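You operate a simulated robot arm through the tools that you are given. There is no shell and no other tool. Be economical: measure what you need, move in short steps, check, and stop when the job is done.

The job below is to be done with a simulated two-armed robot. You get a single attempt, and the scene is never put back.

## Task
Set the red-band valve by its tag, then pack it with the red ring seal.
Fine: hold the valve while you turn the knob; the seal lies in the pale blue drawer, shut it after; both go into the yellow parts box. Where these are worked on the way, their far stop is far enough and under half their travel is too little: pale blue drawer.
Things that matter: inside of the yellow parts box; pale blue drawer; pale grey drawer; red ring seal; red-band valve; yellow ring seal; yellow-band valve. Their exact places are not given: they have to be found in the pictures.

The check looks at the end state, three seconds after you hand in, the way a careful person would. Anything else that was tipped, shoved, dropped, spilled or broken makes it a failure. Lids that push on must go on centred and level and be pressed home; caps that screw on are set level and turned clockwise until they are tight.

## Robot
Two 7-joint arms with two-finger parallel grippers on one trunk, on a base that drives. Base frame: it is fixed to the floor where the robot stands at the start and does not move with it; the origin is under the middle of the robot, x ahead of it, y to its left, z up. Lengths are in mm, angles in rad, forces in N, time in s.
The left shoulder is at the start at [20, 138, 1381], the right one opposite. With the tool pointing down near the work surface each hand reaches from about 100 to 420 mm from the robot's upright axis, wherever it stands, measured 20 degrees to its own side. Places, roughly: inside of the yellow parts box [400, -700, 900]; pale blue drawer [800, -700, 1000]; pale grey drawer [800, -700, 900]. Payload 1.57 kg a hand.
The TCP of each hand is the grasp point between the finger pads, 30 mm short of the fingertips. In the tool frame z runs along the fingers and y along their closing line. Largest opening 80 mm; finger width 17, thickness 12; the body of the gripper, 40 by 82 mm, starts 80 mm behind the TCP.
Orientation is told as [roll, pitch, yaw] about the base's x, y, z axes, in that order, counted from this pose: with the fingers straight down and closing along the base's y, the tool's x points along the base's -x, its y along +y and its z along -z.

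## Interface
- The arms move only by the tool step_arm. It takes "left_series", "right_series" or both (then of equal length, played together; a hand with none holds still); each is a list of rows, each a list of 7 numbers: the turn, a rotation vector about the tool's x, y, z in units of 90 degrees (1.0 is 90 degrees), then the shift along the tool's x, y, z in units of 300 mm (1.0 is 300 mm), then the gripper command, from -1 (shut) to 1 (fully open), values between in proportion. In form: [[wx, wy, wz, x, y, z, gripper], ...]. A call has 1 to 8 rows; each row is the pose to reach, as a shift and turn from the pose commanded when the call began, along the tool's axes at that moment. A call with a number of a shift or a turn outside -1 to 1 is refused whole. Each row takes 0.2 s and may step no farther than 50 mm and 0.15 rad from the row before; otherwise, or with a gripper value out of range, the whole call is refused. A pose out of reach is approached as far as the arm can. The call stops where the force on the tool passes 40 N (or 10 N more than at its start, if that is more) or the arm is blocked; 0.2 s more then pass. The fingers move at their own pace (about 45 mm/s each) and stop on an object; they squeeze with about 33 N. The grip force told is the motor's: it shows also when the fingers shut on nothing. Time passes only in rows, and 0.2 s behind the last, so rows that repeat a pose let the fingers close. It gives the time, the measured TCP pose, the force on the tool (base axes), the opening and the grip force at its end, in the units of the frame above (readings bear some noise), with the torque about the TCP (base axes, N m) and any sound that the robot's microphone picked up.
- Cameras (640 x 400 px; columns grow to the right, rows downward): "scene" is now at [159.1, 3.7, 1366.4]; the picture's right is [0.03, -1.00, 0.00], its down [0.57, 0.02, -0.82] and it looks along [0.82, 0.03, 0.57] (base axes); focal length 214 px, centre (320, 200). "left" rides on the left gripper at [72, 7, -122] in its tool frame; the picture's right is [-0.09, 1.00, 0.00], its down [-0.84, -0.08, -0.54] and it looks along [-0.54, -0.05, 0.84] (tool axes); focal length 238 px, centre (320, 200). "right" rides on the right gripper at [72, -7, -122] in its tool frame; the picture's right is [0.09, 1.00, 0.00], its down [-0.84, 0.08, -0.54] and it looks along [-0.54, 0.05, 0.84] (tool axes); focal length 238 px, centre (320, 200).
- capture(camera): a new picture of that camera. No time passes.
- move_column(by): slides the trunk up (or, below 0, down) by that many mm; the arms and the scene camera ride with it, the base frame stays. It gives what a move gives, with no picture.
- base_move(legs): drives the robot by 1 to 6 legs, each [ahead, left, turn to the left] in mm, mm and rad, along the robot's own axes; the way and the turn of a leg run together, so that a leg with both is an arc; at most 1500 mm and 3.142 rad a leg. The arms and the cameras ride along, it lands a little off, and it stops where it bumps. It gives what a move gives.
- head_to(pan, tilt): turns the head with the scene camera to pan (to the left, within 1.047 rad either way) and tilt (down, from -0.506 to 1.204), counted from straight ahead of the robot. It gives what a move gives.
- probe_pixels(camera, pixels): for up to 12 pixels [column, row] of the newest picture of that camera ("zoom" is the newest enlarged one), the place [x, y, z] in the base frame of the surface seen there, good to about 3 mm. No time passes.
- close_up(camera, box): a new picture of the part [left, top, right, bottom] of that camera's present view, enlarged. No time passes.
- hand_in(): hands the job in; it is judged then, once.

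Work in short steps. Measure before you move; look again where a grasp or a placing could have gone wrong, and mend it. You have 80 turns and 70 pictures in all, those below and enlarged ones among them. Open the grippers and draw the arms clear of the work before you hand the job in, unless the task says otherwise; then end with one line.

The tools are called after ">>>" as name(argument=value, ...) on one line, values as JSON. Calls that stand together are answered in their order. step_arm: Moves the arms, as the interface text tells. Its arguments: {"type":"object","properties":{"left_series":{"type":"array","items":{"type":"array","items":{"type":"number"}}},"right_series":{"type":"array","items":{"type":"array","items":{"type":"number"}}}},"required":[]} The other tools are called the same way: move_column (by) slides the trunk up or down; base_move (legs) drives the base; head_to (pan, tilt) turns the head that bears the scene camera; capture (camera) takes a picture; probe_pixels (camera, pixels) gives the place of the surface under pixels of a picture; close_up (camera, box) takes an enlarged picture of a part of a camera's view; hand_in () hands the job in.

At the start:

```text
clock: 0.0
left_position: [272.7, 36.7, 1200.3]
left_orientation: [0.408, -0.138, 0.026]
left_force: [108.6, 102.8, -138.9]
left_ft_torque: [-7.31, -0.18, -5.95]
left_grip_width: 79.7
left_finger_force: 0.0
right_position: [206.5, -324.0, 1217.9]
right_orientation: [-0.015, 0.208, 0.021]
right_force: [-0.2, -0.1, -0.2]
right_ft_torque: [0.0, -0.01, 0.0]
right_grip_width: 79.9
right_finger_force: 0.1
trunk travel left (down, up): [-756.0, 484.0]
robot x, y, heading: [-0.7, 1.3, -0.0]
head pan, tilt: [1.051, 1.201]
```

scene: 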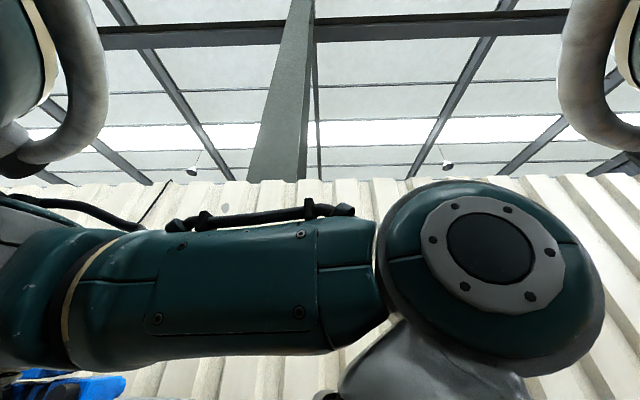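
right: 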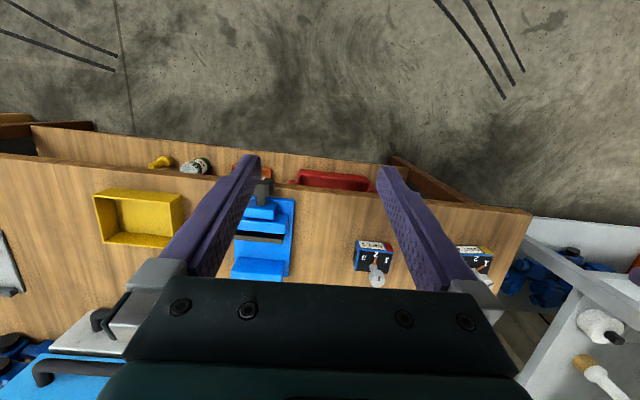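
left: 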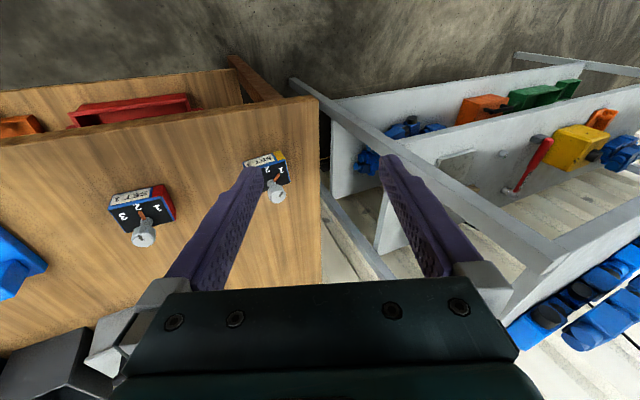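

The scene camera looks upward, and the left hand reads a large force at the start. I set the head to look ahead and down and check the readings.

>>> head_to(pan=0, tilt=0.8)

>>> capture(camera="scene")

>>> probe_pixels(camera="right", pixels=[[135, 215], [100, 195], [180, 200], [375, 255], [475, 255], [260, 240], [330, 180], [160, 160], [200, 165], [520, 210], [10, 270], [378, 280]])

>>> probe_pixels(camera="left", pixels=[[145, 210], [275, 175], [145, 238], [278, 196], [130, 108], [300, 105]])

```text
clock: 1.3
left_position: [275.9, 35.8, 1198.0]
left_orientation: [0.408, -0.157, 0.048]
left_force: [45.3, -50.3, -82.7]
left_ft_torque: [10.33, -2.05, 6.85]
left_grip_width: 80.0
left_finger_force: 0.1
right_position: [206.7, -323.6, 1218.1]
right_orientation: [-0.016, 0.21, 0.022]
right_force: [-0.4, 0.1, 0.4]
right_ft_torque: [-0.03, -0.01, 0.04]
right_grip_width: 80.1
right_finger_force: 0.1
trunk travel left (down, up): [-756.0, 484.0]
robot x, y, heading: [1.7, -1.0, -0.004]
head pan, tilt: [0.0, 0.799]
```

```text
66 pictures are left
```

scene: 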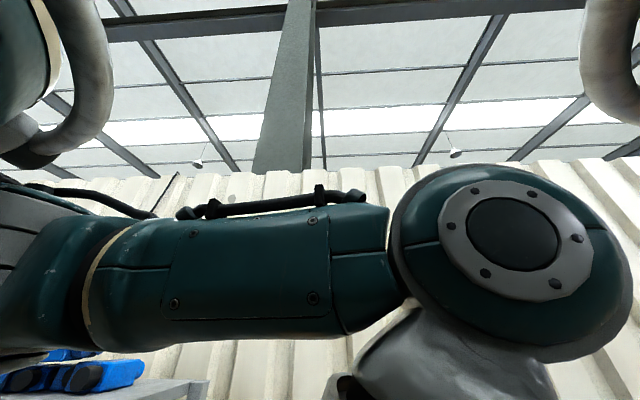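

```text
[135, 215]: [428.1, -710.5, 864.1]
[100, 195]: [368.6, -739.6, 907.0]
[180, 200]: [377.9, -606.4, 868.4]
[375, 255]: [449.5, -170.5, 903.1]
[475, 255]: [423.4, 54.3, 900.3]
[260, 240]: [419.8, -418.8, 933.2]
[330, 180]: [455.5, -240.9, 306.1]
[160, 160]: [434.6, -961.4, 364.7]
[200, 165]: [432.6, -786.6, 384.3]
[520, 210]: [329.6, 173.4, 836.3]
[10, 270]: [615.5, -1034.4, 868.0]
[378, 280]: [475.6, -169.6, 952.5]
```

```text
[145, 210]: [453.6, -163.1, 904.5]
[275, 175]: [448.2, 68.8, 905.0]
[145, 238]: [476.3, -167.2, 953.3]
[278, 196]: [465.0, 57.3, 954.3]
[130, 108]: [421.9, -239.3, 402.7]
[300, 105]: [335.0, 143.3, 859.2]
```

The head reports [0, 0.8], but the view barely changed and the left forearm fills it (around [330,270]), with high left-hand forces. The left arm is probably jammed against the head, so I move the left hand outward to free it.

>>> step_arm(left_series=[[0, 0, 0, 0, 0.1, 0, 1], [0, 0, 0, 0, 0.2, 0, 1], [0, 0, 0, 0, 0.3, 0, 1], [0, 0, 0, 0, 0.4, 0, 1]])

>>> capture(camera="scene")

```text
clock: 1.7
left_position: [280.5, 53.2, 1201.9]
left_orientation: [0.398, -0.185, 0.086]
left_force: [44.8, -30.5, -82.3]
left_ft_torque: [7.78, -2.79, 5.16]
left_grip_width: 80.0
left_finger_force: 0.0
right_position: [206.0, -324.3, 1216.6]
right_orientation: [-0.016, 0.212, 0.022]
right_force: [0.2, -0.5, -0.5]
right_ft_torque: [-0.01, 0.0, 0.01]
right_grip_width: 79.6
right_finger_force: 0.2
trunk travel left (down, up): [-756.0, 484.0]
robot x, y, heading: [0.1, -2.5, -0.004]
head pan, tilt: [0.0, 0.799]
stopped in row 1 (left hand): the force on the tool passed its limit at 158 N (the readings are from after the stop); the commanded pose is now the measured one
```

```text
65 pictures are left
```

scene: 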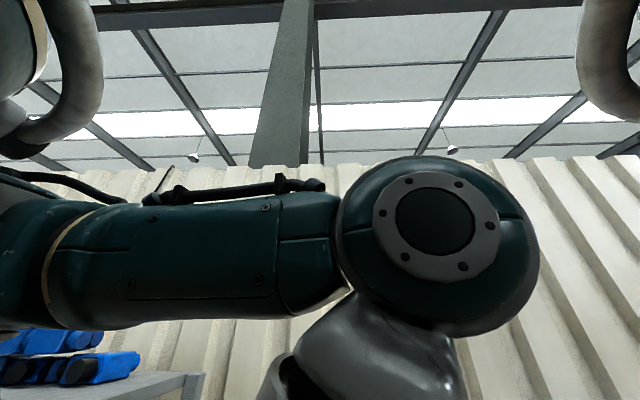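

The head is still pinned under the left forearm. I tilt the head up to relieve the contact and then move the left hand again.

>>> head_to(pan=0, tilt=-0.506)

>>> step_arm(left_series=[[0, 0, 0, 0, 0.1, 0, 1], [0, 0, 0, 0, 0.2, 0, 1], [0, 0, 0, 0, 0.3, 0, 1], [0, 0, 0, 0, 0.4, 0, 1]])

>>> capture(camera="scene")

```text
clock: 3.1
left_position: [279.2, 51.5, 1203.9]
left_orientation: [0.401, -0.183, 0.073]
left_force: [41.9, -24.3, -43.9]
left_ft_torque: [5.2, 0.7, 4.4]
left_grip_width: 80.0
left_finger_force: 0.1
right_position: [206.9, -323.7, 1218.4]
right_orientation: [-0.015, 0.212, 0.022]
right_force: [-1.0, 0.0, 0.1]
right_ft_torque: [0.03, 0.0, 0.0]
right_grip_width: 80.0
right_finger_force: 0.0
trunk travel left (down, up): [-756.0, 484.0]
robot x, y, heading: [1.4, 2.3, -0.003]
head pan, tilt: [0.0, -0.499]
```

```text
clock: 3.4
left_position: [279.7, 55.4, 1203.1]
left_orientation: [0.394, -0.193, 0.093]
left_force: [19.0, -17.8, -37.6]
left_ft_torque: [4.13, -1.33, 2.78]
left_grip_width: 80.2
left_finger_force: 0.1
right_position: [207.1, -322.9, 1216.3]
right_orientation: [-0.018, 0.214, 0.021]
right_force: [-0.6, 0.6, 0.0]
right_ft_torque: [0.0, 0.03, -0.03]
right_grip_width: 80.0
right_finger_force: 0.1
trunk travel left (down, up): [-756.0, 484.0]
robot x, y, heading: [0.3, 2.3, 0.0]
head pan, tilt: [0.0, -0.499]
stopped in row 1 (left hand): the force on the tool passed its limit at 92 N (the readings are from after the stop); the commanded pose is now the measured one
```

```text
64 pictures are left
```

scene: 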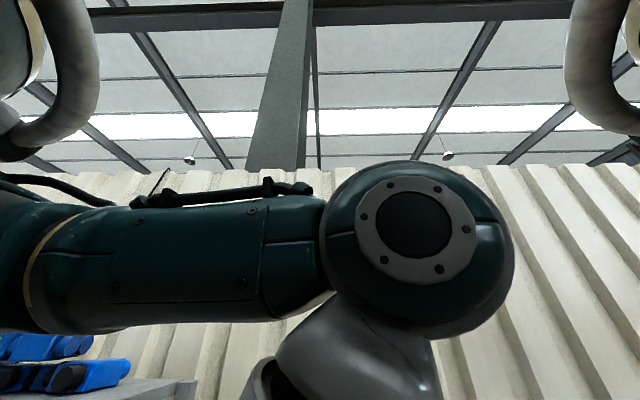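

Force falls with each step, so I keep easing the left hand outward. I also pan the head to see whether the scene camera answers at all.

>>> step_arm(left_series=[[0, 0, 0, 0, 0.04, 0, 1], [0, 0, 0, 0, 0.1, 0, 1], [0, 0, 0, 0, 0.2, 0, 1], [0, 0, 0, 0, 0.3, 0, 1], [0, 0, 0, 0, 0.4, 0, 1]])

>>> step_arm(left_series=[[0, 0, 0, 0, 0.04, 0, 1], [0, 0, 0, 0, 0.1, 0, 1], [0, 0, 0, 0, 0.2, 0, 1], [0, 0, 0, 0, 0.3, 0, 1], [0, 0, 0, 0, 0.4, 0, 1]])

>>> head_to(pan=-0.5, tilt=0.6)

>>> capture(camera="scene")

```text
clock: 3.7
left_position: [282.9, 55.7, 1203.8]
left_orientation: [0.392, -0.199, 0.105]
left_force: [16.6, -14.7, -27.6]
left_ft_torque: [3.13, -0.97, 2.22]
left_grip_width: 79.8
left_finger_force: 0.0
right_position: [207.0, -324.8, 1218.1]
right_orientation: [-0.016, 0.213, 0.023]
right_force: [-0.3, -0.1, 0.2]
right_ft_torque: [-0.02, -0.03, -0.01]
right_grip_width: 79.9
right_finger_force: 0.0
trunk travel left (down, up): [-756.0, 484.0]
robot x, y, heading: [2.7, 1.3, 0.005]
head pan, tilt: [0.0, -0.499]
stopped in row 1 (left hand): the force on the tool passed its limit at 63 N (the readings are from after the stop); the commanded pose is now the measured one
```

```text
clock: 4.0
left_position: [282.8, 58.1, 1203.6]
left_orientation: [0.387, -0.207, 0.114]
left_force: [11.7, -11.9, -20.7]
left_ft_torque: [2.48, -0.81, 1.74]
left_grip_width: 79.9
left_finger_force: 0.1
right_position: [206.0, -323.6, 1215.9]
right_orientation: [-0.017, 0.211, 0.021]
right_force: [0.5, 0.3, -0.1]
right_ft_torque: [0.01, 0.0, -0.03]
right_grip_width: 80.1
right_finger_force: 0.1
trunk travel left (down, up): [-756.0, 484.0]
robot x, y, heading: [2.4, 0.4, -0.008]
head pan, tilt: [0.0, -0.499]
stopped in row 1 (left hand): the force on the tool passed its limit at 53 N (the readings are from after the stop); the commanded pose is now the measured one
```

```text
clock: 5.3
left_position: [284.6, 58.0, 1204.0]
left_orientation: [0.376, -0.223, 0.143]
left_force: [55.1, -82.9, -66.8]
left_ft_torque: [13.77, 0.46, 11.0]
left_grip_width: 80.1
left_finger_force: 0.0
right_position: [206.1, -323.9, 1217.0]
right_orientation: [-0.013, 0.213, 0.022]
right_force: [0.3, -0.5, 0.0]
right_ft_torque: [-0.03, -0.01, 0.02]
right_grip_width: 80.1
right_finger_force: 0.0
trunk travel left (down, up): [-756.0, 484.0]
robot x, y, heading: [-1.4, -2.6, -0.002]
head pan, tilt: [-0.499, 0.6]
```

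```text
63 pictures are left
```

scene: 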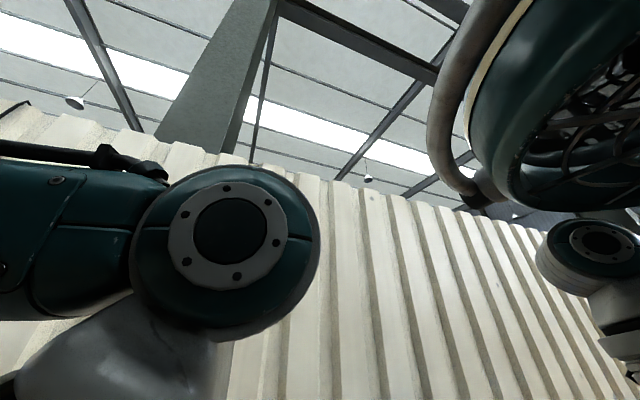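

Panning works, but tilting down presses the head against the left forearm. I tilt it up again, then move the left hand out and forward.

>>> head_to(pan=-0.8, tilt=-0.506)

>>> step_arm(left_series=[[0, 0, 0, 0, 0.04, 0, 1], [0, 0, 0, 0, 0.1, 0, 1], [0, 0, 0, 0, 0.2, 0, 1], [0, 0, 0, 0, 0.3, 0, 1], [0, 0, 0, 0, 0.4, 0, 1]])

>>> step_arm(left_series=[[0, 0, 0, -0.04, 0.04, 0.04, 1], [0, 0, 0, -0.1, 0.1, 0.1, 1], [0, 0, 0, -0.15, 0.2, 0.15, 1], [0, 0, 0, -0.2, 0.3, 0.2, 1]])

>>> step_arm(left_series=[[0, 0, 0, 0, 0.04, 0.04, 1], [0, 0, 0, 0, 0.1, 0.1, 1], [0, 0, 0, 0, 0.2, 0.2, 1], [0, 0, 0, 0, 0.3, 0.3, 1]])

```text
clock: 6.6
left_position: [286.0, 57.5, 1203.7]
left_orientation: [0.377, -0.223, 0.142]
left_force: [45.4, -87.9, -72.2]
left_ft_torque: [14.91, -1.25, 10.99]
left_grip_width: 79.9
left_finger_force: 0.0
right_position: [206.3, -324.1, 1217.0]
right_orientation: [-0.016, 0.214, 0.023]
right_force: [-0.3, 0.2, -1.1]
right_ft_torque: [0.01, 0.0, 0.01]
right_grip_width: 79.7
right_finger_force: 0.1
trunk travel left (down, up): [-756.0, 484.0]
robot x, y, heading: [4.1, 0.8, -0.003]
head pan, tilt: [-0.799, -0.499]
```

```text
clock: 7.0
left_position: [289.1, 60.8, 1201.0]
left_orientation: [0.363, -0.244, 0.18]
left_force: [47.7, -85.5, -66.6]
left_ft_torque: [14.32, -0.54, 11.01]
left_grip_width: 79.9
left_finger_force: 0.0
right_position: [206.1, -322.9, 1216.7]
right_orientation: [-0.017, 0.213, 0.022]
right_force: [-0.3, -0.1, -0.6]
right_ft_torque: [0.01, 0.0, 0.03]
right_grip_width: 80.0
right_finger_force: 0.1
trunk travel left (down, up): [-756.0, 484.0]
robot x, y, heading: [1.0, -0.1, -0.001]
head pan, tilt: [-0.799, -0.499]
stopped in row 1 (left hand): the force on the tool passed its limit at 137 N (the readings are from after the stop); the commanded pose is now the measured one
```

```text
clock: 8.0
left_position: [332.5, 176.0, 1194.5]
left_orientation: [0.375, -0.226, 0.147]
left_force: [0.5, 0.0, -0.1]
left_ft_torque: [0.01, 0.02, -0.02]
left_grip_width: 80.0
left_finger_force: 0.0
right_position: [204.9, -323.3, 1217.3]
right_orientation: [-0.015, 0.213, 0.022]
right_force: [0.5, -0.6, 0.3]
right_ft_torque: [0.0, 0.01, 0.02]
right_grip_width: 79.8
right_finger_force: 0.1
trunk travel left (down, up): [-756.0, 484.0]
robot x, y, heading: [2.1, -0.4, 0.001]
head pan, tilt: [-0.799, -0.499]
```

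```text
clock: 9.0
left_position: [327.5, 294.5, 1144.4]
left_orientation: [0.376, -0.226, 0.148]
left_force: [0.0, -0.6, 0.8]
left_ft_torque: [-0.01, -0.01, 0.03]
left_grip_width: 79.9
left_finger_force: 0.1
right_position: [207.4, -324.6, 1216.8]
right_orientation: [-0.015, 0.214, 0.023]
right_force: [-0.4, -0.5, -0.8]
right_ft_torque: [0.04, -0.01, 0.0]
right_grip_width: 80.1
right_finger_force: 0.0
trunk travel left (down, up): [-756.0, 484.0]
robot x, y, heading: [1.3, -1.9, -0.001]
head pan, tilt: [-0.799, -0.499]
```

The left arm is free and its force reads zero. Now I look around with the head.

>>> head_to(pan=0, tilt=0.9)

>>> capture(camera="scene")

>>> head_to(pan=-0.9, tilt=0.6)

>>> capture(camera="scene")

```text
clock: 10.5
left_position: [326.9, 292.7, 1143.4]
left_orientation: [0.375, -0.226, 0.147]
left_force: [0.5, 0.0, 0.0]
left_ft_torque: [0.02, -0.03, 0.0]
left_grip_width: 80.0
left_finger_force: 0.0
right_position: [206.5, -325.6, 1216.9]
right_orientation: [-0.015, 0.213, 0.02]
right_force: [0.4, 0.2, 0.4]
right_ft_torque: [0.01, 0.02, -0.02]
right_grip_width: 79.9
right_finger_force: 0.0
trunk travel left (down, up): [-756.0, 484.0]
robot x, y, heading: [-1.7, 0.6, 0.002]
head pan, tilt: [0.0, 0.901]
```

```text
62 pictures are left
```

scene: 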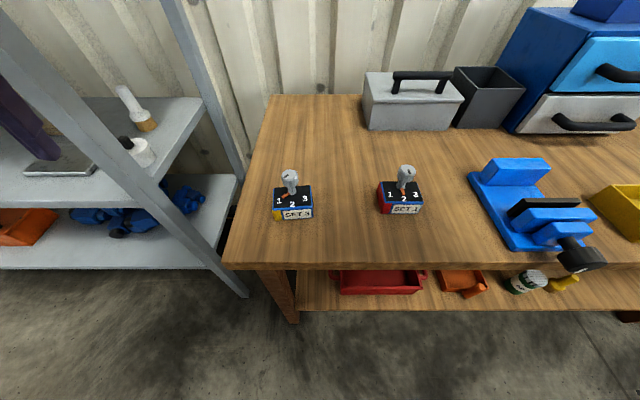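

```text
clock: 11.7
left_position: [326.7, 293.6, 1144.0]
left_orientation: [0.374, -0.225, 0.147]
left_force: [-0.6, -0.3, -0.1]
left_ft_torque: [0.0, 0.01, 0.03]
left_grip_width: 80.1
left_finger_force: 0.1
right_position: [205.4, -324.1, 1216.8]
right_orientation: [-0.016, 0.214, 0.024]
right_force: [-0.2, -0.2, 0.3]
right_ft_torque: [-0.04, 0.01, 0.01]
right_grip_width: 80.1
right_finger_force: 0.0
trunk travel left (down, up): [-756.0, 484.0]
robot x, y, heading: [0.7, 0.9, -0.001]
head pan, tilt: [-0.901, 0.6]
```

```text
61 pictures are left
```

scene: 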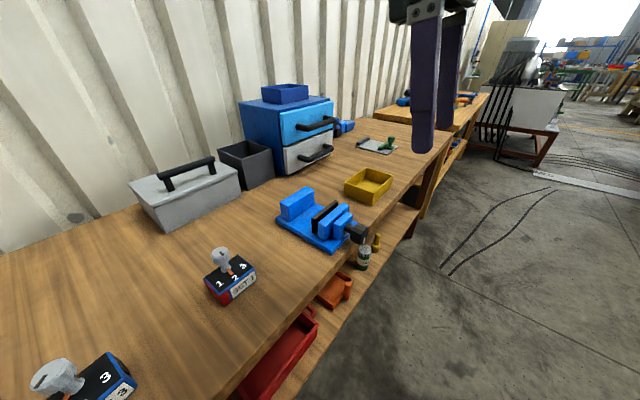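

The scene is clear now. I zoom in on the red-band valve near [230,275] and on the drawers, and probe them.

>>> close_up(camera="scene", box=[190, 235, 270, 305])

>>> close_up(camera="scene", box=[220, 80, 400, 210])

>>> probe_pixels(camera="scene", pixels=[[280, 130], [330, 115], [299, 125], [332, 120], [315, 127], [331, 133], [347, 180], [390, 183], [367, 170], [367, 190], [368, 178], [440, 140]])

```text
5.71 times, centred on (230, 270) of scene
```

zoom: 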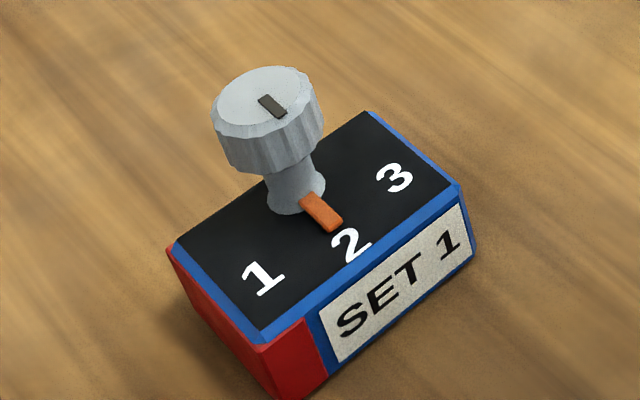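

```text
3.08 times, centred on (310, 145) of scene
```

zoom: 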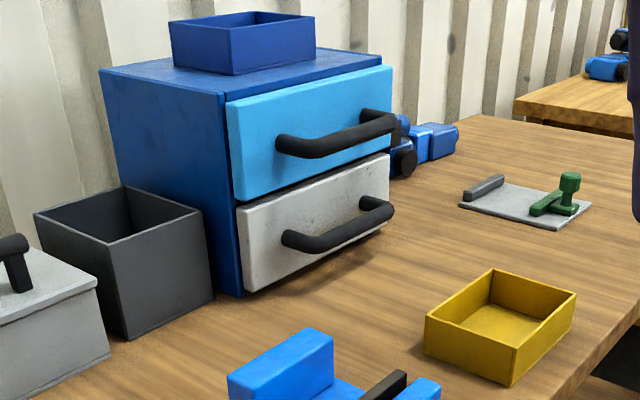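

```text
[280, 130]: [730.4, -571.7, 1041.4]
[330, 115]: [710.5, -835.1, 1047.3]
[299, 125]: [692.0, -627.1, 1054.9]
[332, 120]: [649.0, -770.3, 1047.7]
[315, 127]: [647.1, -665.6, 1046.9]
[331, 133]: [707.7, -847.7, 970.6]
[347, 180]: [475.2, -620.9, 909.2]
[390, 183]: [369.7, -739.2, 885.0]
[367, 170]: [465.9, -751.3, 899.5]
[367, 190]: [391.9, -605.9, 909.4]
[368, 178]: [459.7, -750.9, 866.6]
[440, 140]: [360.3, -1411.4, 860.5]
```

The tag says SET 1 and the pointer is on 2, so the knob must turn toward "1". I look straight at the valve to measure its geometry.

>>> head_to(pan=-0.35, tilt=1.0)

>>> close_up(camera="scene", box=[250, 130, 410, 230])

```text
clock: 12.7
left_position: [325.9, 293.5, 1143.9]
left_orientation: [0.375, -0.225, 0.144]
left_force: [-0.1, -0.2, 0.0]
left_ft_torque: [0.01, -0.01, -0.03]
left_grip_width: 80.1
left_finger_force: 0.1
right_position: [207.9, -324.4, 1216.6]
right_orientation: [-0.016, 0.212, 0.023]
right_force: [-0.3, 0.4, 0.0]
right_ft_torque: [-0.01, 0.06, 0.02]
right_grip_width: 80.0
right_finger_force: 0.0
trunk travel left (down, up): [-756.0, 484.0]
robot x, y, heading: [0.2, -3.1, -0.002]
head pan, tilt: [-0.351, 1.0]
```

```text
4.00 times, centred on (330, 180) of scene
```

zoom: 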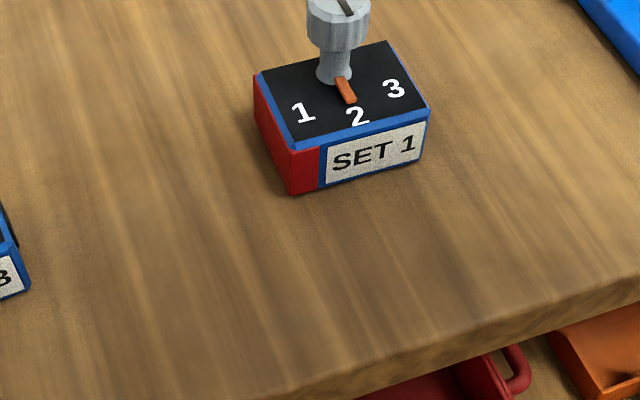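

I probe the valve's corners, digits, pointer and knob in this zoom.

>>> probe_pixels(camera="zoom", pixels=[[296, 148], [428, 111], [257, 77], [388, 44], [302, 113], [356, 116], [396, 88], [348, 95], [334, 70], [338, 45], [293, 192], [338, 6]])

>>> close_up(camera="scene", box=[290, 100, 386, 160])

```text
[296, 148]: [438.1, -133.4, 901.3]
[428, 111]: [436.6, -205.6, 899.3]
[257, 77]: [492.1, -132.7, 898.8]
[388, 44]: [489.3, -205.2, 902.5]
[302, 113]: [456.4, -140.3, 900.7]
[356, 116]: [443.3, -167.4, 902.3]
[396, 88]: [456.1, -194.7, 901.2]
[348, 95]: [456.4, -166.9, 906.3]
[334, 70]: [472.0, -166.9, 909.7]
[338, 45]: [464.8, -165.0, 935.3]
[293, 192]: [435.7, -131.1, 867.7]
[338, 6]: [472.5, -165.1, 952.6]
```

```text
6.67 times, centred on (338, 130) of scene
```

zoom: 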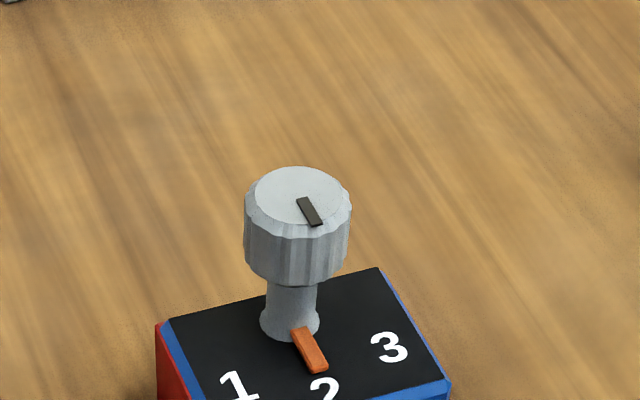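

The valve body spans x 437–491, y −205…−132 and z 861–900. The knob axis is at about (478,−167) with the head at z 928–953, and it needs about 52° clockwise (seen from above) to reach 1. Next I look down to see how much room the base has before the table.

>>> head_to(pan=0, tilt=1.2)

>>> capture(camera="scene")

>>> probe_pixels(camera="scene", pixels=[[320, 395], [250, 395], [320, 370], [320, 340], [400, 395], [320, 220], [320, 205], [320, 240], [450, 230], [320, 300]])

```text
clock: 13.5
left_position: [326.3, 293.6, 1144.4]
left_orientation: [0.375, -0.227, 0.148]
left_force: [0.7, -1.0, 0.2]
left_ft_torque: [0.01, 0.0, 0.03]
left_grip_width: 80.0
left_finger_force: 0.1
right_position: [206.6, -323.6, 1216.6]
right_orientation: [-0.015, 0.212, 0.023]
right_force: [-0.2, -0.2, 0.9]
right_ft_torque: [0.03, 0.01, 0.0]
right_grip_width: 80.2
right_finger_force: 0.1
trunk travel left (down, up): [-756.0, 484.0]
robot x, y, heading: [3.9, -0.6, -0.002]
head pan, tilt: [0.0, 1.201]
```

```text
56 pictures are left
```

scene: 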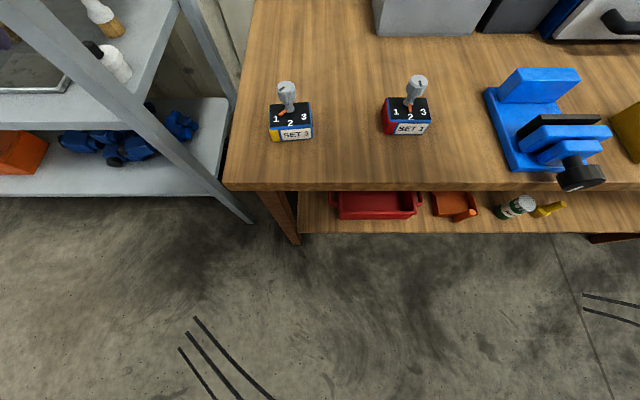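

```text
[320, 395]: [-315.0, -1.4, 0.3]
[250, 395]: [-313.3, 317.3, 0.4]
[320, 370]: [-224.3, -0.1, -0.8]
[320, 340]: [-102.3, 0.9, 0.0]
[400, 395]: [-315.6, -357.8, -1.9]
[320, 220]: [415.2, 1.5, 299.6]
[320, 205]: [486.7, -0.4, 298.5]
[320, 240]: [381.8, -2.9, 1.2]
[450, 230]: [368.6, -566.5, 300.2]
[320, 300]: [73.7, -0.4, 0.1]
```

There's free floor up to the shelf front at x≈370. I drive the base ahead 120 and right 130, with the arms high and clear.

>>> base_move(legs=[[0, -130, 0], [120, 0, 0]])

```text
clock: 15.6
left_position: [448.1, 163.7, 1144.5]
left_orientation: [0.377, -0.225, 0.146]
left_force: [0.9, 0.4, 1.1]
left_ft_torque: [-0.01, -0.01, 0.0]
left_grip_width: 79.8
left_finger_force: 0.1
right_position: [327.2, -454.7, 1217.8]
right_orientation: [-0.014, 0.214, 0.02]
right_force: [0.8, 0.5, 0.0]
right_ft_torque: [-0.02, -0.04, 0.04]
right_grip_width: 80.0
right_finger_force: 0.0
trunk travel left (down, up): [-756.0, 484.0]
robot x, y, heading: [119.7, -131.4, -0.003]
head pan, tilt: [0.0, 1.201]
```

Base is at (120,−131). Now I swing the left hand in two halves to a pose tilted about 54° toward −y, with the fingers closing along x, moving partway toward the valve.

>>> step_arm(left_series=[[0.0368, 0.056, -0.0556, 0.0092, -0.0524, 0.0085, 1], [0.0735, 0.1121, -0.1111, 0.0185, -0.1048, 0.0171, 1], [0.1103, 0.1681, -0.1667, 0.0277, -0.1572, 0.0256, 1], [0.147, 0.2242, -0.2222, 0.037, -0.2096, 0.0341, 1], [0.1838, 0.2802, -0.2778, 0.0462, -0.262, 0.0427, 1], [0.2206, 0.3362, -0.3333, 0.0554, -0.3144, 0.0512, 1], [0.2573, 0.3923, -0.3889, 0.0647, -0.3667, 0.0597, 1]])

```text
clock: 17.2
left_position: [456.8, 67.8, 1083.4]
left_orientation: [-0.033, 0.295, 0.842]
left_force: [-0.4, -0.8, -0.6]
left_ft_torque: [-0.04, 0.03, -0.02]
left_grip_width: 80.0
left_finger_force: 0.0
right_position: [326.9, -454.4, 1218.1]
right_orientation: [-0.015, 0.213, 0.02]
right_force: [-0.2, 0.9, 0.0]
right_ft_torque: [0.0, 0.0, 0.02]
right_grip_width: 79.8
right_finger_force: 0.0
trunk travel left (down, up): [-756.0, 484.0]
robot x, y, heading: [120.6, -130.3, -0.004]
head pan, tilt: [0.0, 1.201]
```

The first half went well, so I run the second half of the rotation.

>>> step_arm(left_series=[[0.0368, 0.056, -0.0556, 0.0223, -0.0317, 0.0372, 1], [0.0735, 0.1121, -0.1111, 0.0446, -0.0634, 0.0744, 1], [0.1103, 0.1681, -0.1667, 0.0669, -0.0951, 0.1116, 1], [0.147, 0.2242, -0.2222, 0.0891, -0.1269, 0.1487, 1], [0.1838, 0.2802, -0.2778, 0.1114, -0.1586, 0.1859, 1], [0.2206, 0.3362, -0.3333, 0.1337, -0.1903, 0.2231, 1], [0.2573, 0.3923, -0.3889, 0.156, -0.222, 0.2603, 1]])

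>>> capture(camera="left")

>>> capture(camera="scene")

```text
clock: 18.8
left_position: [463.0, -27.4, 1024.8]
left_orientation: [-0.001, 0.953, 1.573]
left_force: [0.6, 1.0, 0.5]
left_ft_torque: [0.0, 0.0, 0.0]
left_grip_width: 79.7
left_finger_force: 0.0
right_position: [327.7, -454.5, 1217.2]
right_orientation: [-0.016, 0.212, 0.02]
right_force: [0.4, 0.0, 0.1]
right_ft_torque: [0.0, 0.0, 0.0]
right_grip_width: 80.0
right_finger_force: 0.1
trunk travel left (down, up): [-756.0, 484.0]
robot x, y, heading: [119.8, -129.0, -0.005]
head pan, tilt: [0.0, 1.201]
```

```text
55 pictures are left
```

left: 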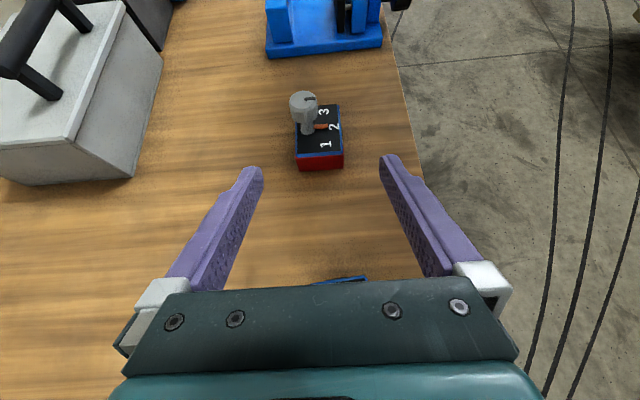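

```text
54 pictures are left
```

scene: 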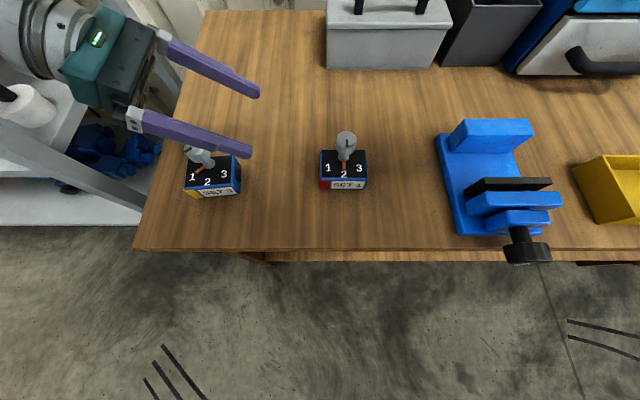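

The pose is right. I slide the left hand down to the valve body with fingers open, straddling it in x, and check before closing.

>>> step_arm(left_series=[[0, 0, 0, -0.024, -0.001, 0.12, 1], [0, 0, 0, -0.05, -0.002, 0.24, 1], [0, 0, 0, -0.074, -0.003, 0.36, 1], [0, 0, 0, -0.1, -0.004, 0.48, 1], [0, 0, 0, -0.124, -0.005, 0.599, 1]])

>>> capture(camera="left")

>>> capture(camera="scene")

```text
clock: 20.0
left_position: [445.4, -146.8, 915.6]
left_orientation: [-0.004, 0.951, 1.567]
left_force: [-0.3, 0.2, -0.2]
left_ft_torque: [0.02, 0.0, 0.0]
left_grip_width: 80.0
left_finger_force: 0.1
left hand out of reach, approached as far as the arm can: row 4, 5
right_position: [327.2, -453.6, 1217.0]
right_orientation: [-0.015, 0.211, 0.021]
right_force: [0.2, -0.2, -0.5]
right_ft_torque: [0.01, 0.04, 0.01]
right_grip_width: 79.9
right_finger_force: 0.0
trunk travel left (down, up): [-756.0, 484.0]
robot x, y, heading: [121.2, -129.9, 0.0]
head pan, tilt: [0.0, 1.201]
```

```text
53 pictures are left
```

left: 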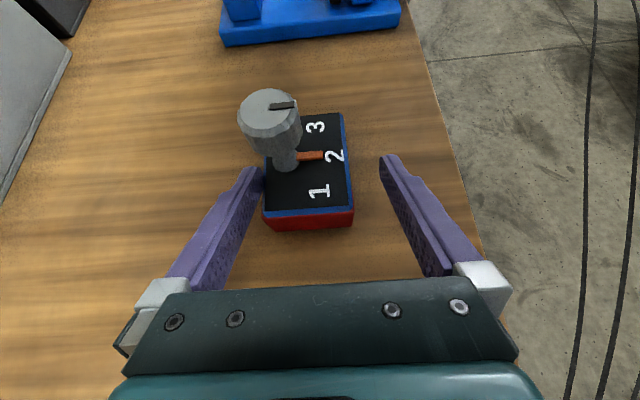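

```text
52 pictures are left
```

scene: 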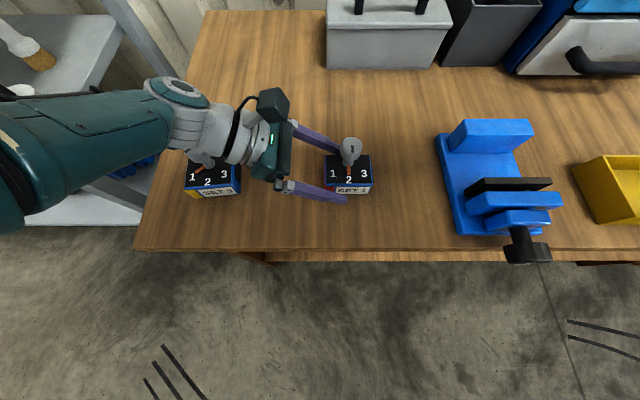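

The arm stopped short by 19 mm in x and 26 mm in z, and the back fingertip nudged the valve a little. I raise the hand straight up, lower the trunk for more reach, and re-measure the valve.

>>> step_arm(left_series=[[0, 0, 0, 0.122, 0, -0.087, 1], [0, 0, 0, 0.244, 0, -0.174, 1], [0, 0, 0, 0.366, 0, -0.262, 1]])

>>> move_column(by=-100)

>>> capture(camera="left")

>>> head_to(pan=-0.15, tilt=1.0)

>>> close_up(camera="scene", box=[240, 120, 400, 220])

```text
clock: 20.8
left_position: [445.2, -146.5, 1050.8]
left_orientation: [0.004, 0.947, 1.574]
left_force: [-0.7, 0.7, -0.4]
left_ft_torque: [-0.02, -0.02, 0.02]
left_grip_width: 80.1
left_finger_force: 0.1
right_position: [328.0, -454.1, 1217.2]
right_orientation: [-0.015, 0.214, 0.021]
right_force: [0.4, 0.7, 0.2]
right_ft_torque: [0.01, 0.04, 0.02]
right_grip_width: 80.1
right_finger_force: 0.2
trunk travel left (down, up): [-756.0, 484.0]
robot x, y, heading: [116.6, -128.3, -0.002]
head pan, tilt: [0.0, 1.201]
```

```text
clock: 22.1
left_position: [445.6, -146.1, 949.8]
left_orientation: [-0.002, 0.951, 1.567]
left_force: [0.6, -0.8, 0.1]
left_ft_torque: [0.0, 0.0, -0.01]
left_grip_width: 79.8
left_finger_force: 0.0
right_position: [327.0, -454.0, 1117.9]
right_orientation: [-0.016, 0.213, 0.02]
right_force: [0.1, -0.9, 0.0]
right_ft_torque: [-0.01, 0.0, 0.02]
right_grip_width: 80.2
right_finger_force: 0.0
trunk travel left (down, up): [-656.0, 584.0]
robot x, y, heading: [120.4, -129.0, -0.004]
head pan, tilt: [0.0, 1.201]
```

```text
51 pictures are left
```

left: 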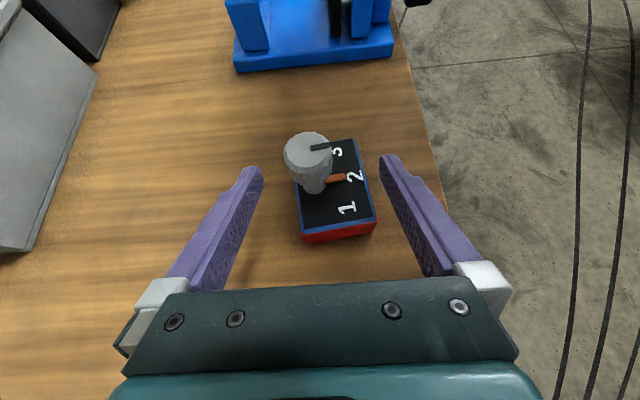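

```text
clock: 22.9
left_position: [445.5, -145.9, 950.6]
left_orientation: [-0.001, 0.95, 1.569]
left_force: [0.0, 0.8, -0.3]
left_ft_torque: [0.03, 0.01, 0.0]
left_grip_width: 80.0
left_finger_force: 0.1
right_position: [326.8, -454.2, 1117.0]
right_orientation: [-0.016, 0.214, 0.021]
right_force: [0.2, -0.1, -0.1]
right_ft_torque: [0.03, 0.03, -0.01]
right_grip_width: 80.0
right_finger_force: 0.0
trunk travel left (down, up): [-656.0, 584.0]
robot x, y, heading: [122.6, -130.5, -0.002]
head pan, tilt: [-0.15, 1.0]
```

```text
4.00 times, centred on (320, 170) of scene
```

zoom: 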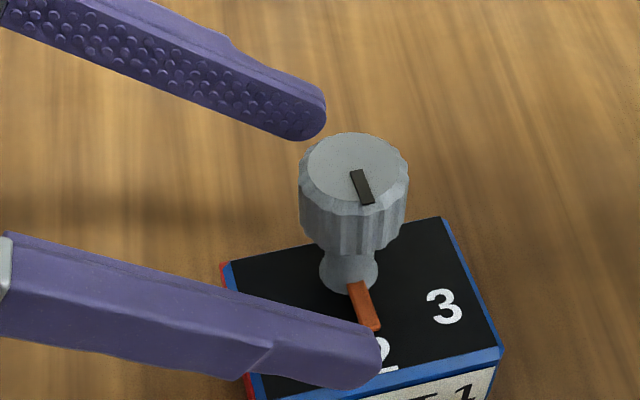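

The valve is slightly rotated now. I probe its corners and knob in the left-hand picture.

>>> probe_pixels(camera="left", pixels=[[304, 233], [372, 219], [351, 143], [347, 208], [355, 176], [337, 153], [340, 176], [310, 160], [305, 240], [374, 230], [330, 148]])

>>> probe_pixels(camera="zoom", pixels=[[442, 222], [495, 350], [355, 150], [355, 200], [445, 305], [355, 300], [372, 322], [348, 270]])

```text
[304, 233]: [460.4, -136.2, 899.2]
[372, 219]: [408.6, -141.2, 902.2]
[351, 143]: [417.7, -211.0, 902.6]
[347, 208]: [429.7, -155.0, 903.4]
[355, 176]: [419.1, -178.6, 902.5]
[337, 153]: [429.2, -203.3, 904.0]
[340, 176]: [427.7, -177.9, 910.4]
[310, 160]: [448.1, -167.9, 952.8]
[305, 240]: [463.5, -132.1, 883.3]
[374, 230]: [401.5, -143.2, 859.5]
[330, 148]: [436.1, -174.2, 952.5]
```

```text
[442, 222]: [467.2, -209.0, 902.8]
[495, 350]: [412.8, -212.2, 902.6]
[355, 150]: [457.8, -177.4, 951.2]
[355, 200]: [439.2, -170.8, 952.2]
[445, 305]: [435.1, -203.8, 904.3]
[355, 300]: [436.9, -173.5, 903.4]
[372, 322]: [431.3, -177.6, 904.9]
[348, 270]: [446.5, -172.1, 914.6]
```

The valve's centre is now about (437,−173), yawed about +0.08. I align the left hand, descend to (436.5,−155,890) and look.

>>> step_arm(left_series=[[0.0415, 0, -0.0297, 0, 0.03, 0, 1], [0.0415, 0, -0.0297, -0.0363, 0.03, 0.0352, 1], [0.0415, 0, -0.0297, -0.0727, 0.03, 0.0703, 1], [0.0415, 0, -0.0297, -0.109, 0.03, 0.1055, 1], [0.0415, 0, -0.0297, -0.1453, 0.03, 0.1407, 1]])

>>> capture(camera="left")

```text
clock: 24.1
left_position: [436.4, -155.4, 889.8]
left_orientation: [-0.002, 0.95, 1.649]
left_force: [-0.1, -0.8, -0.2]
left_ft_torque: [-0.02, 0.01, 0.0]
left_grip_width: 80.0
left_finger_force: 0.1
right_position: [326.0, -454.2, 1116.4]
right_orientation: [-0.016, 0.214, 0.022]
right_force: [-1.5, -0.6, -0.1]
right_ft_torque: [0.02, 0.0, -0.01]
right_grip_width: 80.0
right_finger_force: 0.0
trunk travel left (down, up): [-656.0, 584.0]
robot x, y, heading: [117.9, -132.2, -0.002]
head pan, tilt: [-0.15, 1.0]
```

```text
49 pictures are left
```

left: 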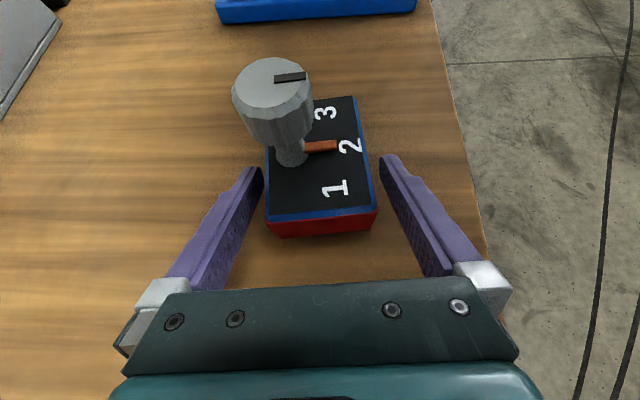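

The body lies between the fingers and is well aligned, so I close the left gripper.

>>> step_arm(left_series=[[0, 0, 0, 0, 0, 0, -1], [0, 0, 0, 0, 0, 0, -1], [0, 0, 0, 0, 0, 0, -1], [0, 0, 0, 0, 0, 0, -1]])

>>> close_up(camera="scene", box=[240, 120, 400, 220])

>>> capture(camera="left")

```text
clock: 25.1
left_position: [437.6, -154.8, 891.1]
left_orientation: [-0.002, 0.952, 1.649]
left_force: [0.9, -0.5, -0.3]
left_ft_torque: [-0.1, -0.12, 0.11]
left_grip_width: 59.7
left_finger_force: 32.5
right_position: [326.6, -454.6, 1117.5]
right_orientation: [-0.016, 0.212, 0.023]
right_force: [-0.2, 0.0, 1.2]
right_ft_torque: [-0.01, 0.0, 0.0]
right_grip_width: 79.6
right_finger_force: 0.1
trunk travel left (down, up): [-656.0, 584.0]
robot x, y, heading: [120.3, -130.3, -0.004]
head pan, tilt: [-0.15, 1.0]
```

```text
4.00 times, centred on (320, 170) of scene
```

zoom: 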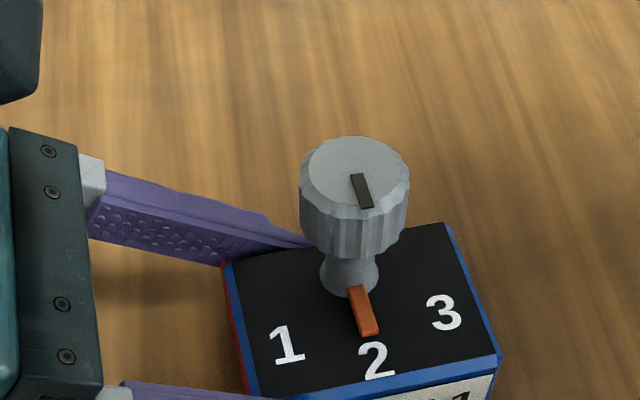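

```text
47 pictures are left
```

left: 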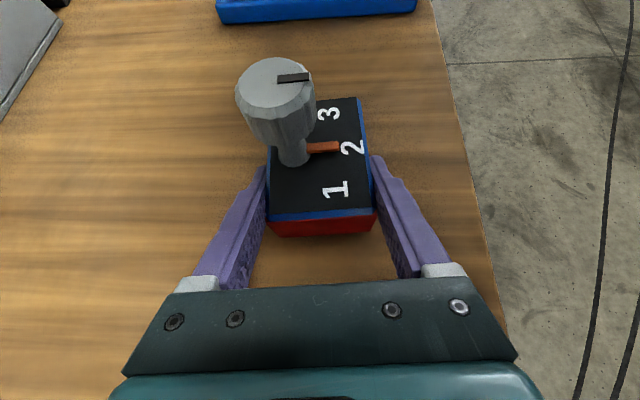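

The left hand grips the body at 59.7 mm. I probe the knob to find its axis.

>>> probe_pixels(camera="zoom", pixels=[[355, 142], [355, 204], [312, 175], [403, 180], [357, 174], [355, 225], [355, 245], [450, 228], [492, 352], [445, 313], [285, 345], [374, 360]])

>>> probe_pixels(camera="left", pixels=[[272, 62], [272, 106], [242, 85], [310, 82], [272, 84], [335, 188], [352, 147], [330, 112]])

```text
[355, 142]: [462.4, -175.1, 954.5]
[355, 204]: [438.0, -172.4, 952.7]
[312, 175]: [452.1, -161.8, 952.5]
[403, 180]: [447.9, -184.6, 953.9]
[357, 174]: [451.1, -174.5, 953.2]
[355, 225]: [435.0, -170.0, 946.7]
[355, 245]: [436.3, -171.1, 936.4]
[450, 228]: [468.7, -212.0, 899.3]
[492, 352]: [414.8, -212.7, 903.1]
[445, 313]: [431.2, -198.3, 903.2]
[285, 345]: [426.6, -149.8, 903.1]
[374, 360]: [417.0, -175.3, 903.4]
```

```text
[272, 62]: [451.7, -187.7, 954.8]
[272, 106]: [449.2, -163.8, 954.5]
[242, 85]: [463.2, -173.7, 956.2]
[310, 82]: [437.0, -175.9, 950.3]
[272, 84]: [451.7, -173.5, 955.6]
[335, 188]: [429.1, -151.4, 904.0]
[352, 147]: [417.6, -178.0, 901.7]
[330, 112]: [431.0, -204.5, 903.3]
```

The knob axis is at about (450.5,−174), top z 953.5. I bring the right hand vertical above it at z 1050, with yaw +0.45 and 50 mm opening.

>>> step_arm(right_series=[[0.0024, -0.017, -0.0338, -0.0589, 0.116, 0.014, 0.25], [0.0048, -0.0339, -0.0676, -0.1178, 0.2321, 0.0279, 0.25], [0.0071, -0.0509, -0.1014, -0.1767, 0.3481, 0.0419, 0.25], [0.0095, -0.0679, -0.1352, -0.2357, 0.4642, 0.0559, 0.25], [0.0119, -0.0848, -0.169, -0.2946, 0.5802, 0.0698, 0.25], [0.0143, -0.1018, -0.2028, -0.3535, 0.6962, 0.0838, 0.25], [0.0166, -0.1187, -0.2366, -0.4124, 0.8123, 0.0977, 0.25], [0.019, -0.1357, -0.2704, -0.4713, 0.9283, 0.1117, 0.25]])

>>> capture(camera="right")

>>> capture(camera="scene")

```text
clock: 26.9
left_position: [437.1, -154.5, 890.5]
left_orientation: [-0.002, 0.949, 1.648]
left_force: [-0.6, 1.0, 1.8]
left_ft_torque: [-0.23, -0.1, 0.02]
left_grip_width: 59.7
left_finger_force: 32.4
right_position: [450.9, -174.0, 1050.2]
right_orientation: [0.001, -0.001, 0.446]
right_force: [0.2, 0.0, 0.4]
right_ft_torque: [-0.02, -0.03, -0.02]
right_grip_width: 50.1
right_finger_force: 0.1
trunk travel left (down, up): [-656.0, 584.0]
robot x, y, heading: [122.3, -131.6, -0.001]
head pan, tilt: [-0.15, 1.0]
```

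```text
46 pictures are left
```

right: 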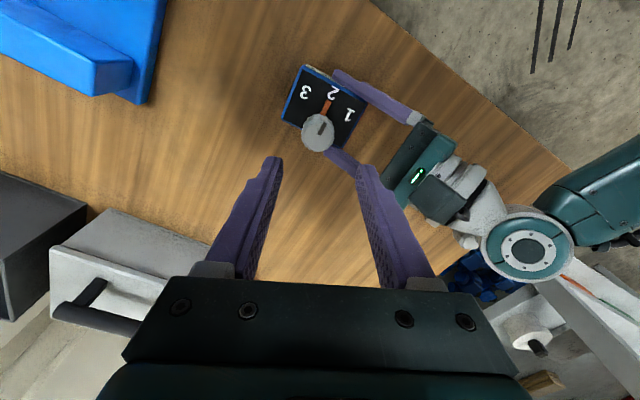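

```text
45 pictures are left
```

scene: 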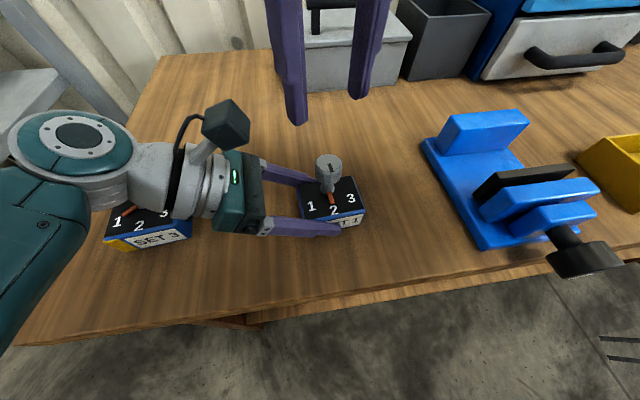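

The knob is centred between the right fingers (knob at [318,130]). I descend in steps to z 944.

>>> step_arm(right_series=[[0, 0, 0, 0, 0, 0.09, 0.25], [0, 0, 0, 0, 0, 0.18, 0.25], [0, 0, 0, 0, 0, 0.27, 0.25], [0, 0, 0, 0, 0, 0.353, 0.25]])

>>> close_up(camera="scene", box=[200, 80, 440, 230])

```text
clock: 27.9
left_position: [437.8, -156.0, 890.1]
left_orientation: [-0.003, 0.948, 1.649]
left_force: [-0.7, 1.4, 2.3]
left_ft_torque: [-0.26, -0.1, 0.04]
left_grip_width: 59.9
left_finger_force: 33.0
right_position: [450.6, -172.2, 942.7]
right_orientation: [-0.001, 0.001, 0.448]
right_force: [-0.7, -0.4, 0.0]
right_ft_torque: [0.0, -0.01, 0.02]
right_grip_width: 50.0
right_finger_force: 0.1
trunk travel left (down, up): [-656.0, 584.0]
robot x, y, heading: [119.8, -130.0, -0.003]
head pan, tilt: [-0.15, 1.0]
```

```text
2.67 times, centred on (320, 155) of scene
```

zoom: 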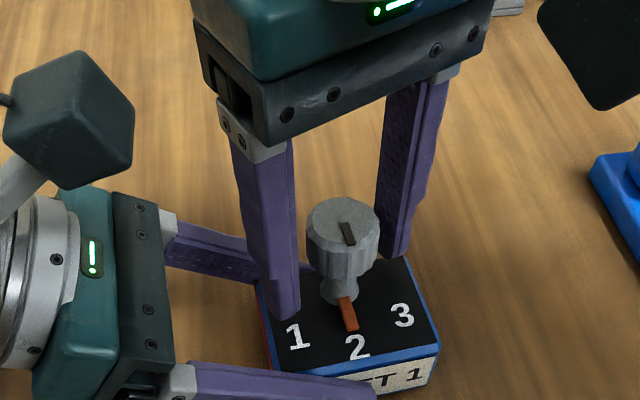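

Both hands are clear of each other. I close the right gripper on the knob.

>>> step_arm(right_series=[[0, 0, 0, 0, 0, 0, -1], [0, 0, 0, 0, 0, 0, -1], [0, 0, 0, 0, 0, 0, -1]])

>>> step_arm(right_series=[[0, 0, 0.09, 0, 0, 0, -1], [0, 0, 0.18, 0, 0, 0, -1], [0, 0, 0.27, 0, 0, 0, -1], [0, 0, 0.36, 0, 0, 0, -1], [0, 0, 0.45, 0, 0, 0, -1], [0, 0, 0.53, 0, 0, 0, -1]])

>>> close_up(camera="scene", box=[200, 80, 440, 230])

```text
clock: 28.7
left_position: [437.1, -154.3, 891.0]
left_orientation: [-0.001, 0.95, 1.648]
left_force: [-8.9, 11.5, 9.4]
left_ft_torque: [-0.82, -0.36, 0.03]
left_grip_width: 59.8
left_finger_force: 33.0
right_position: [450.5, -173.8, 943.2]
right_orientation: [-0.003, 0.002, 0.446]
right_force: [8.8, -13.2, -3.4]
right_ft_torque: [0.16, -0.06, -0.04]
right_grip_width: 31.3
right_finger_force: 30.4
trunk travel left (down, up): [-656.0, 584.0]
robot x, y, heading: [119.4, -126.6, -0.0]
head pan, tilt: [-0.15, 1.0]
```

```text
clock: 30.1
left_position: [437.2, -155.3, 891.5]
left_orientation: [-0.001, 0.948, 1.651]
left_force: [-8.3, 15.6, 14.7]
left_ft_torque: [-0.61, -0.17, 0.06]
left_grip_width: 59.7
left_finger_force: 32.5
right_position: [451.3, -173.7, 944.0]
right_orientation: [-0.001, 0.0, -0.388]
right_force: [9.0, -13.8, -9.6]
right_ft_torque: [-0.28, -0.33, -0.09]
right_grip_width: 31.0
right_finger_force: 33.3
trunk travel left (down, up): [-656.0, 584.0]
robot x, y, heading: [117.4, -129.9, -0.001]
head pan, tilt: [-0.15, 1.0]
```

```text
2.67 times, centred on (320, 155) of scene
```

zoom: 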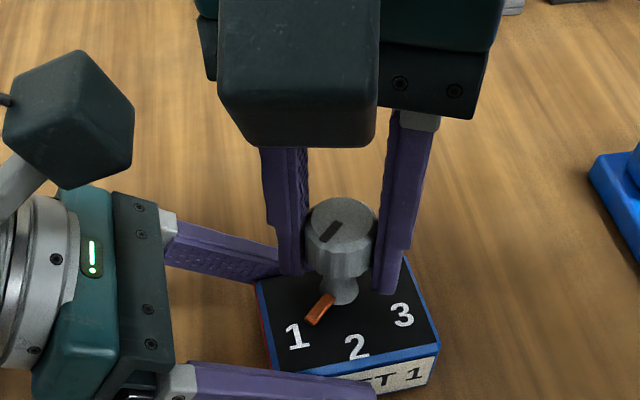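

The knob turned about 48° and the pointer is near "1". I zoom in and probe to check the angle.

>>> close_up(camera="scene", box=[285, 165, 381, 225])

>>> probe_pixels(camera="zoom", pixels=[[180, 165], [215, 120], [150, 190], [195, 145], [200, 150], [310, 235], [433, 150]])

```text
6.67 times, centred on (333, 195) of scene
```

zoom: 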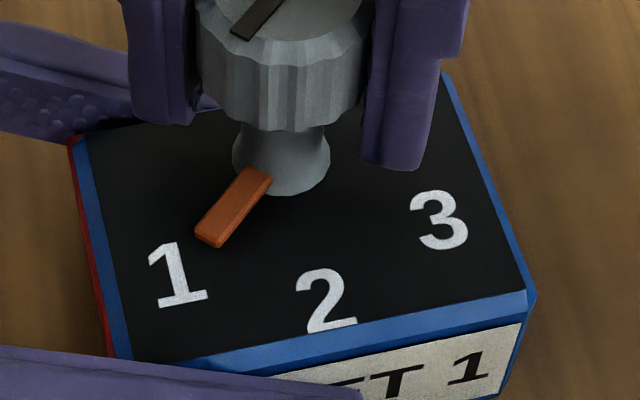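

```text
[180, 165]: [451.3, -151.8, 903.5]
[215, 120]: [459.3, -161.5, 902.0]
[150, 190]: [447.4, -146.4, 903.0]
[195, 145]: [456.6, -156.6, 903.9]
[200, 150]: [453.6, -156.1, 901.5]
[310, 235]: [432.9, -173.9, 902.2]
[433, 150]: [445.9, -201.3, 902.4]
```

I probe the pointer and digits in this zoom.

>>> probe_pixels(camera="zoom", pixels=[[257, 178], [232, 206], [208, 234], [177, 275], [325, 300], [438, 220], [281, 190], [281, 160]])

```text
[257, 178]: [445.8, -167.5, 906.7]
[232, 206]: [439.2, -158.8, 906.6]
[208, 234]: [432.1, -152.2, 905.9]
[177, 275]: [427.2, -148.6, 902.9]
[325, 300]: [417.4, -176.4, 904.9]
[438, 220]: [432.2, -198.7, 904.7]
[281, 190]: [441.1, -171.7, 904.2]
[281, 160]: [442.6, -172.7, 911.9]
```

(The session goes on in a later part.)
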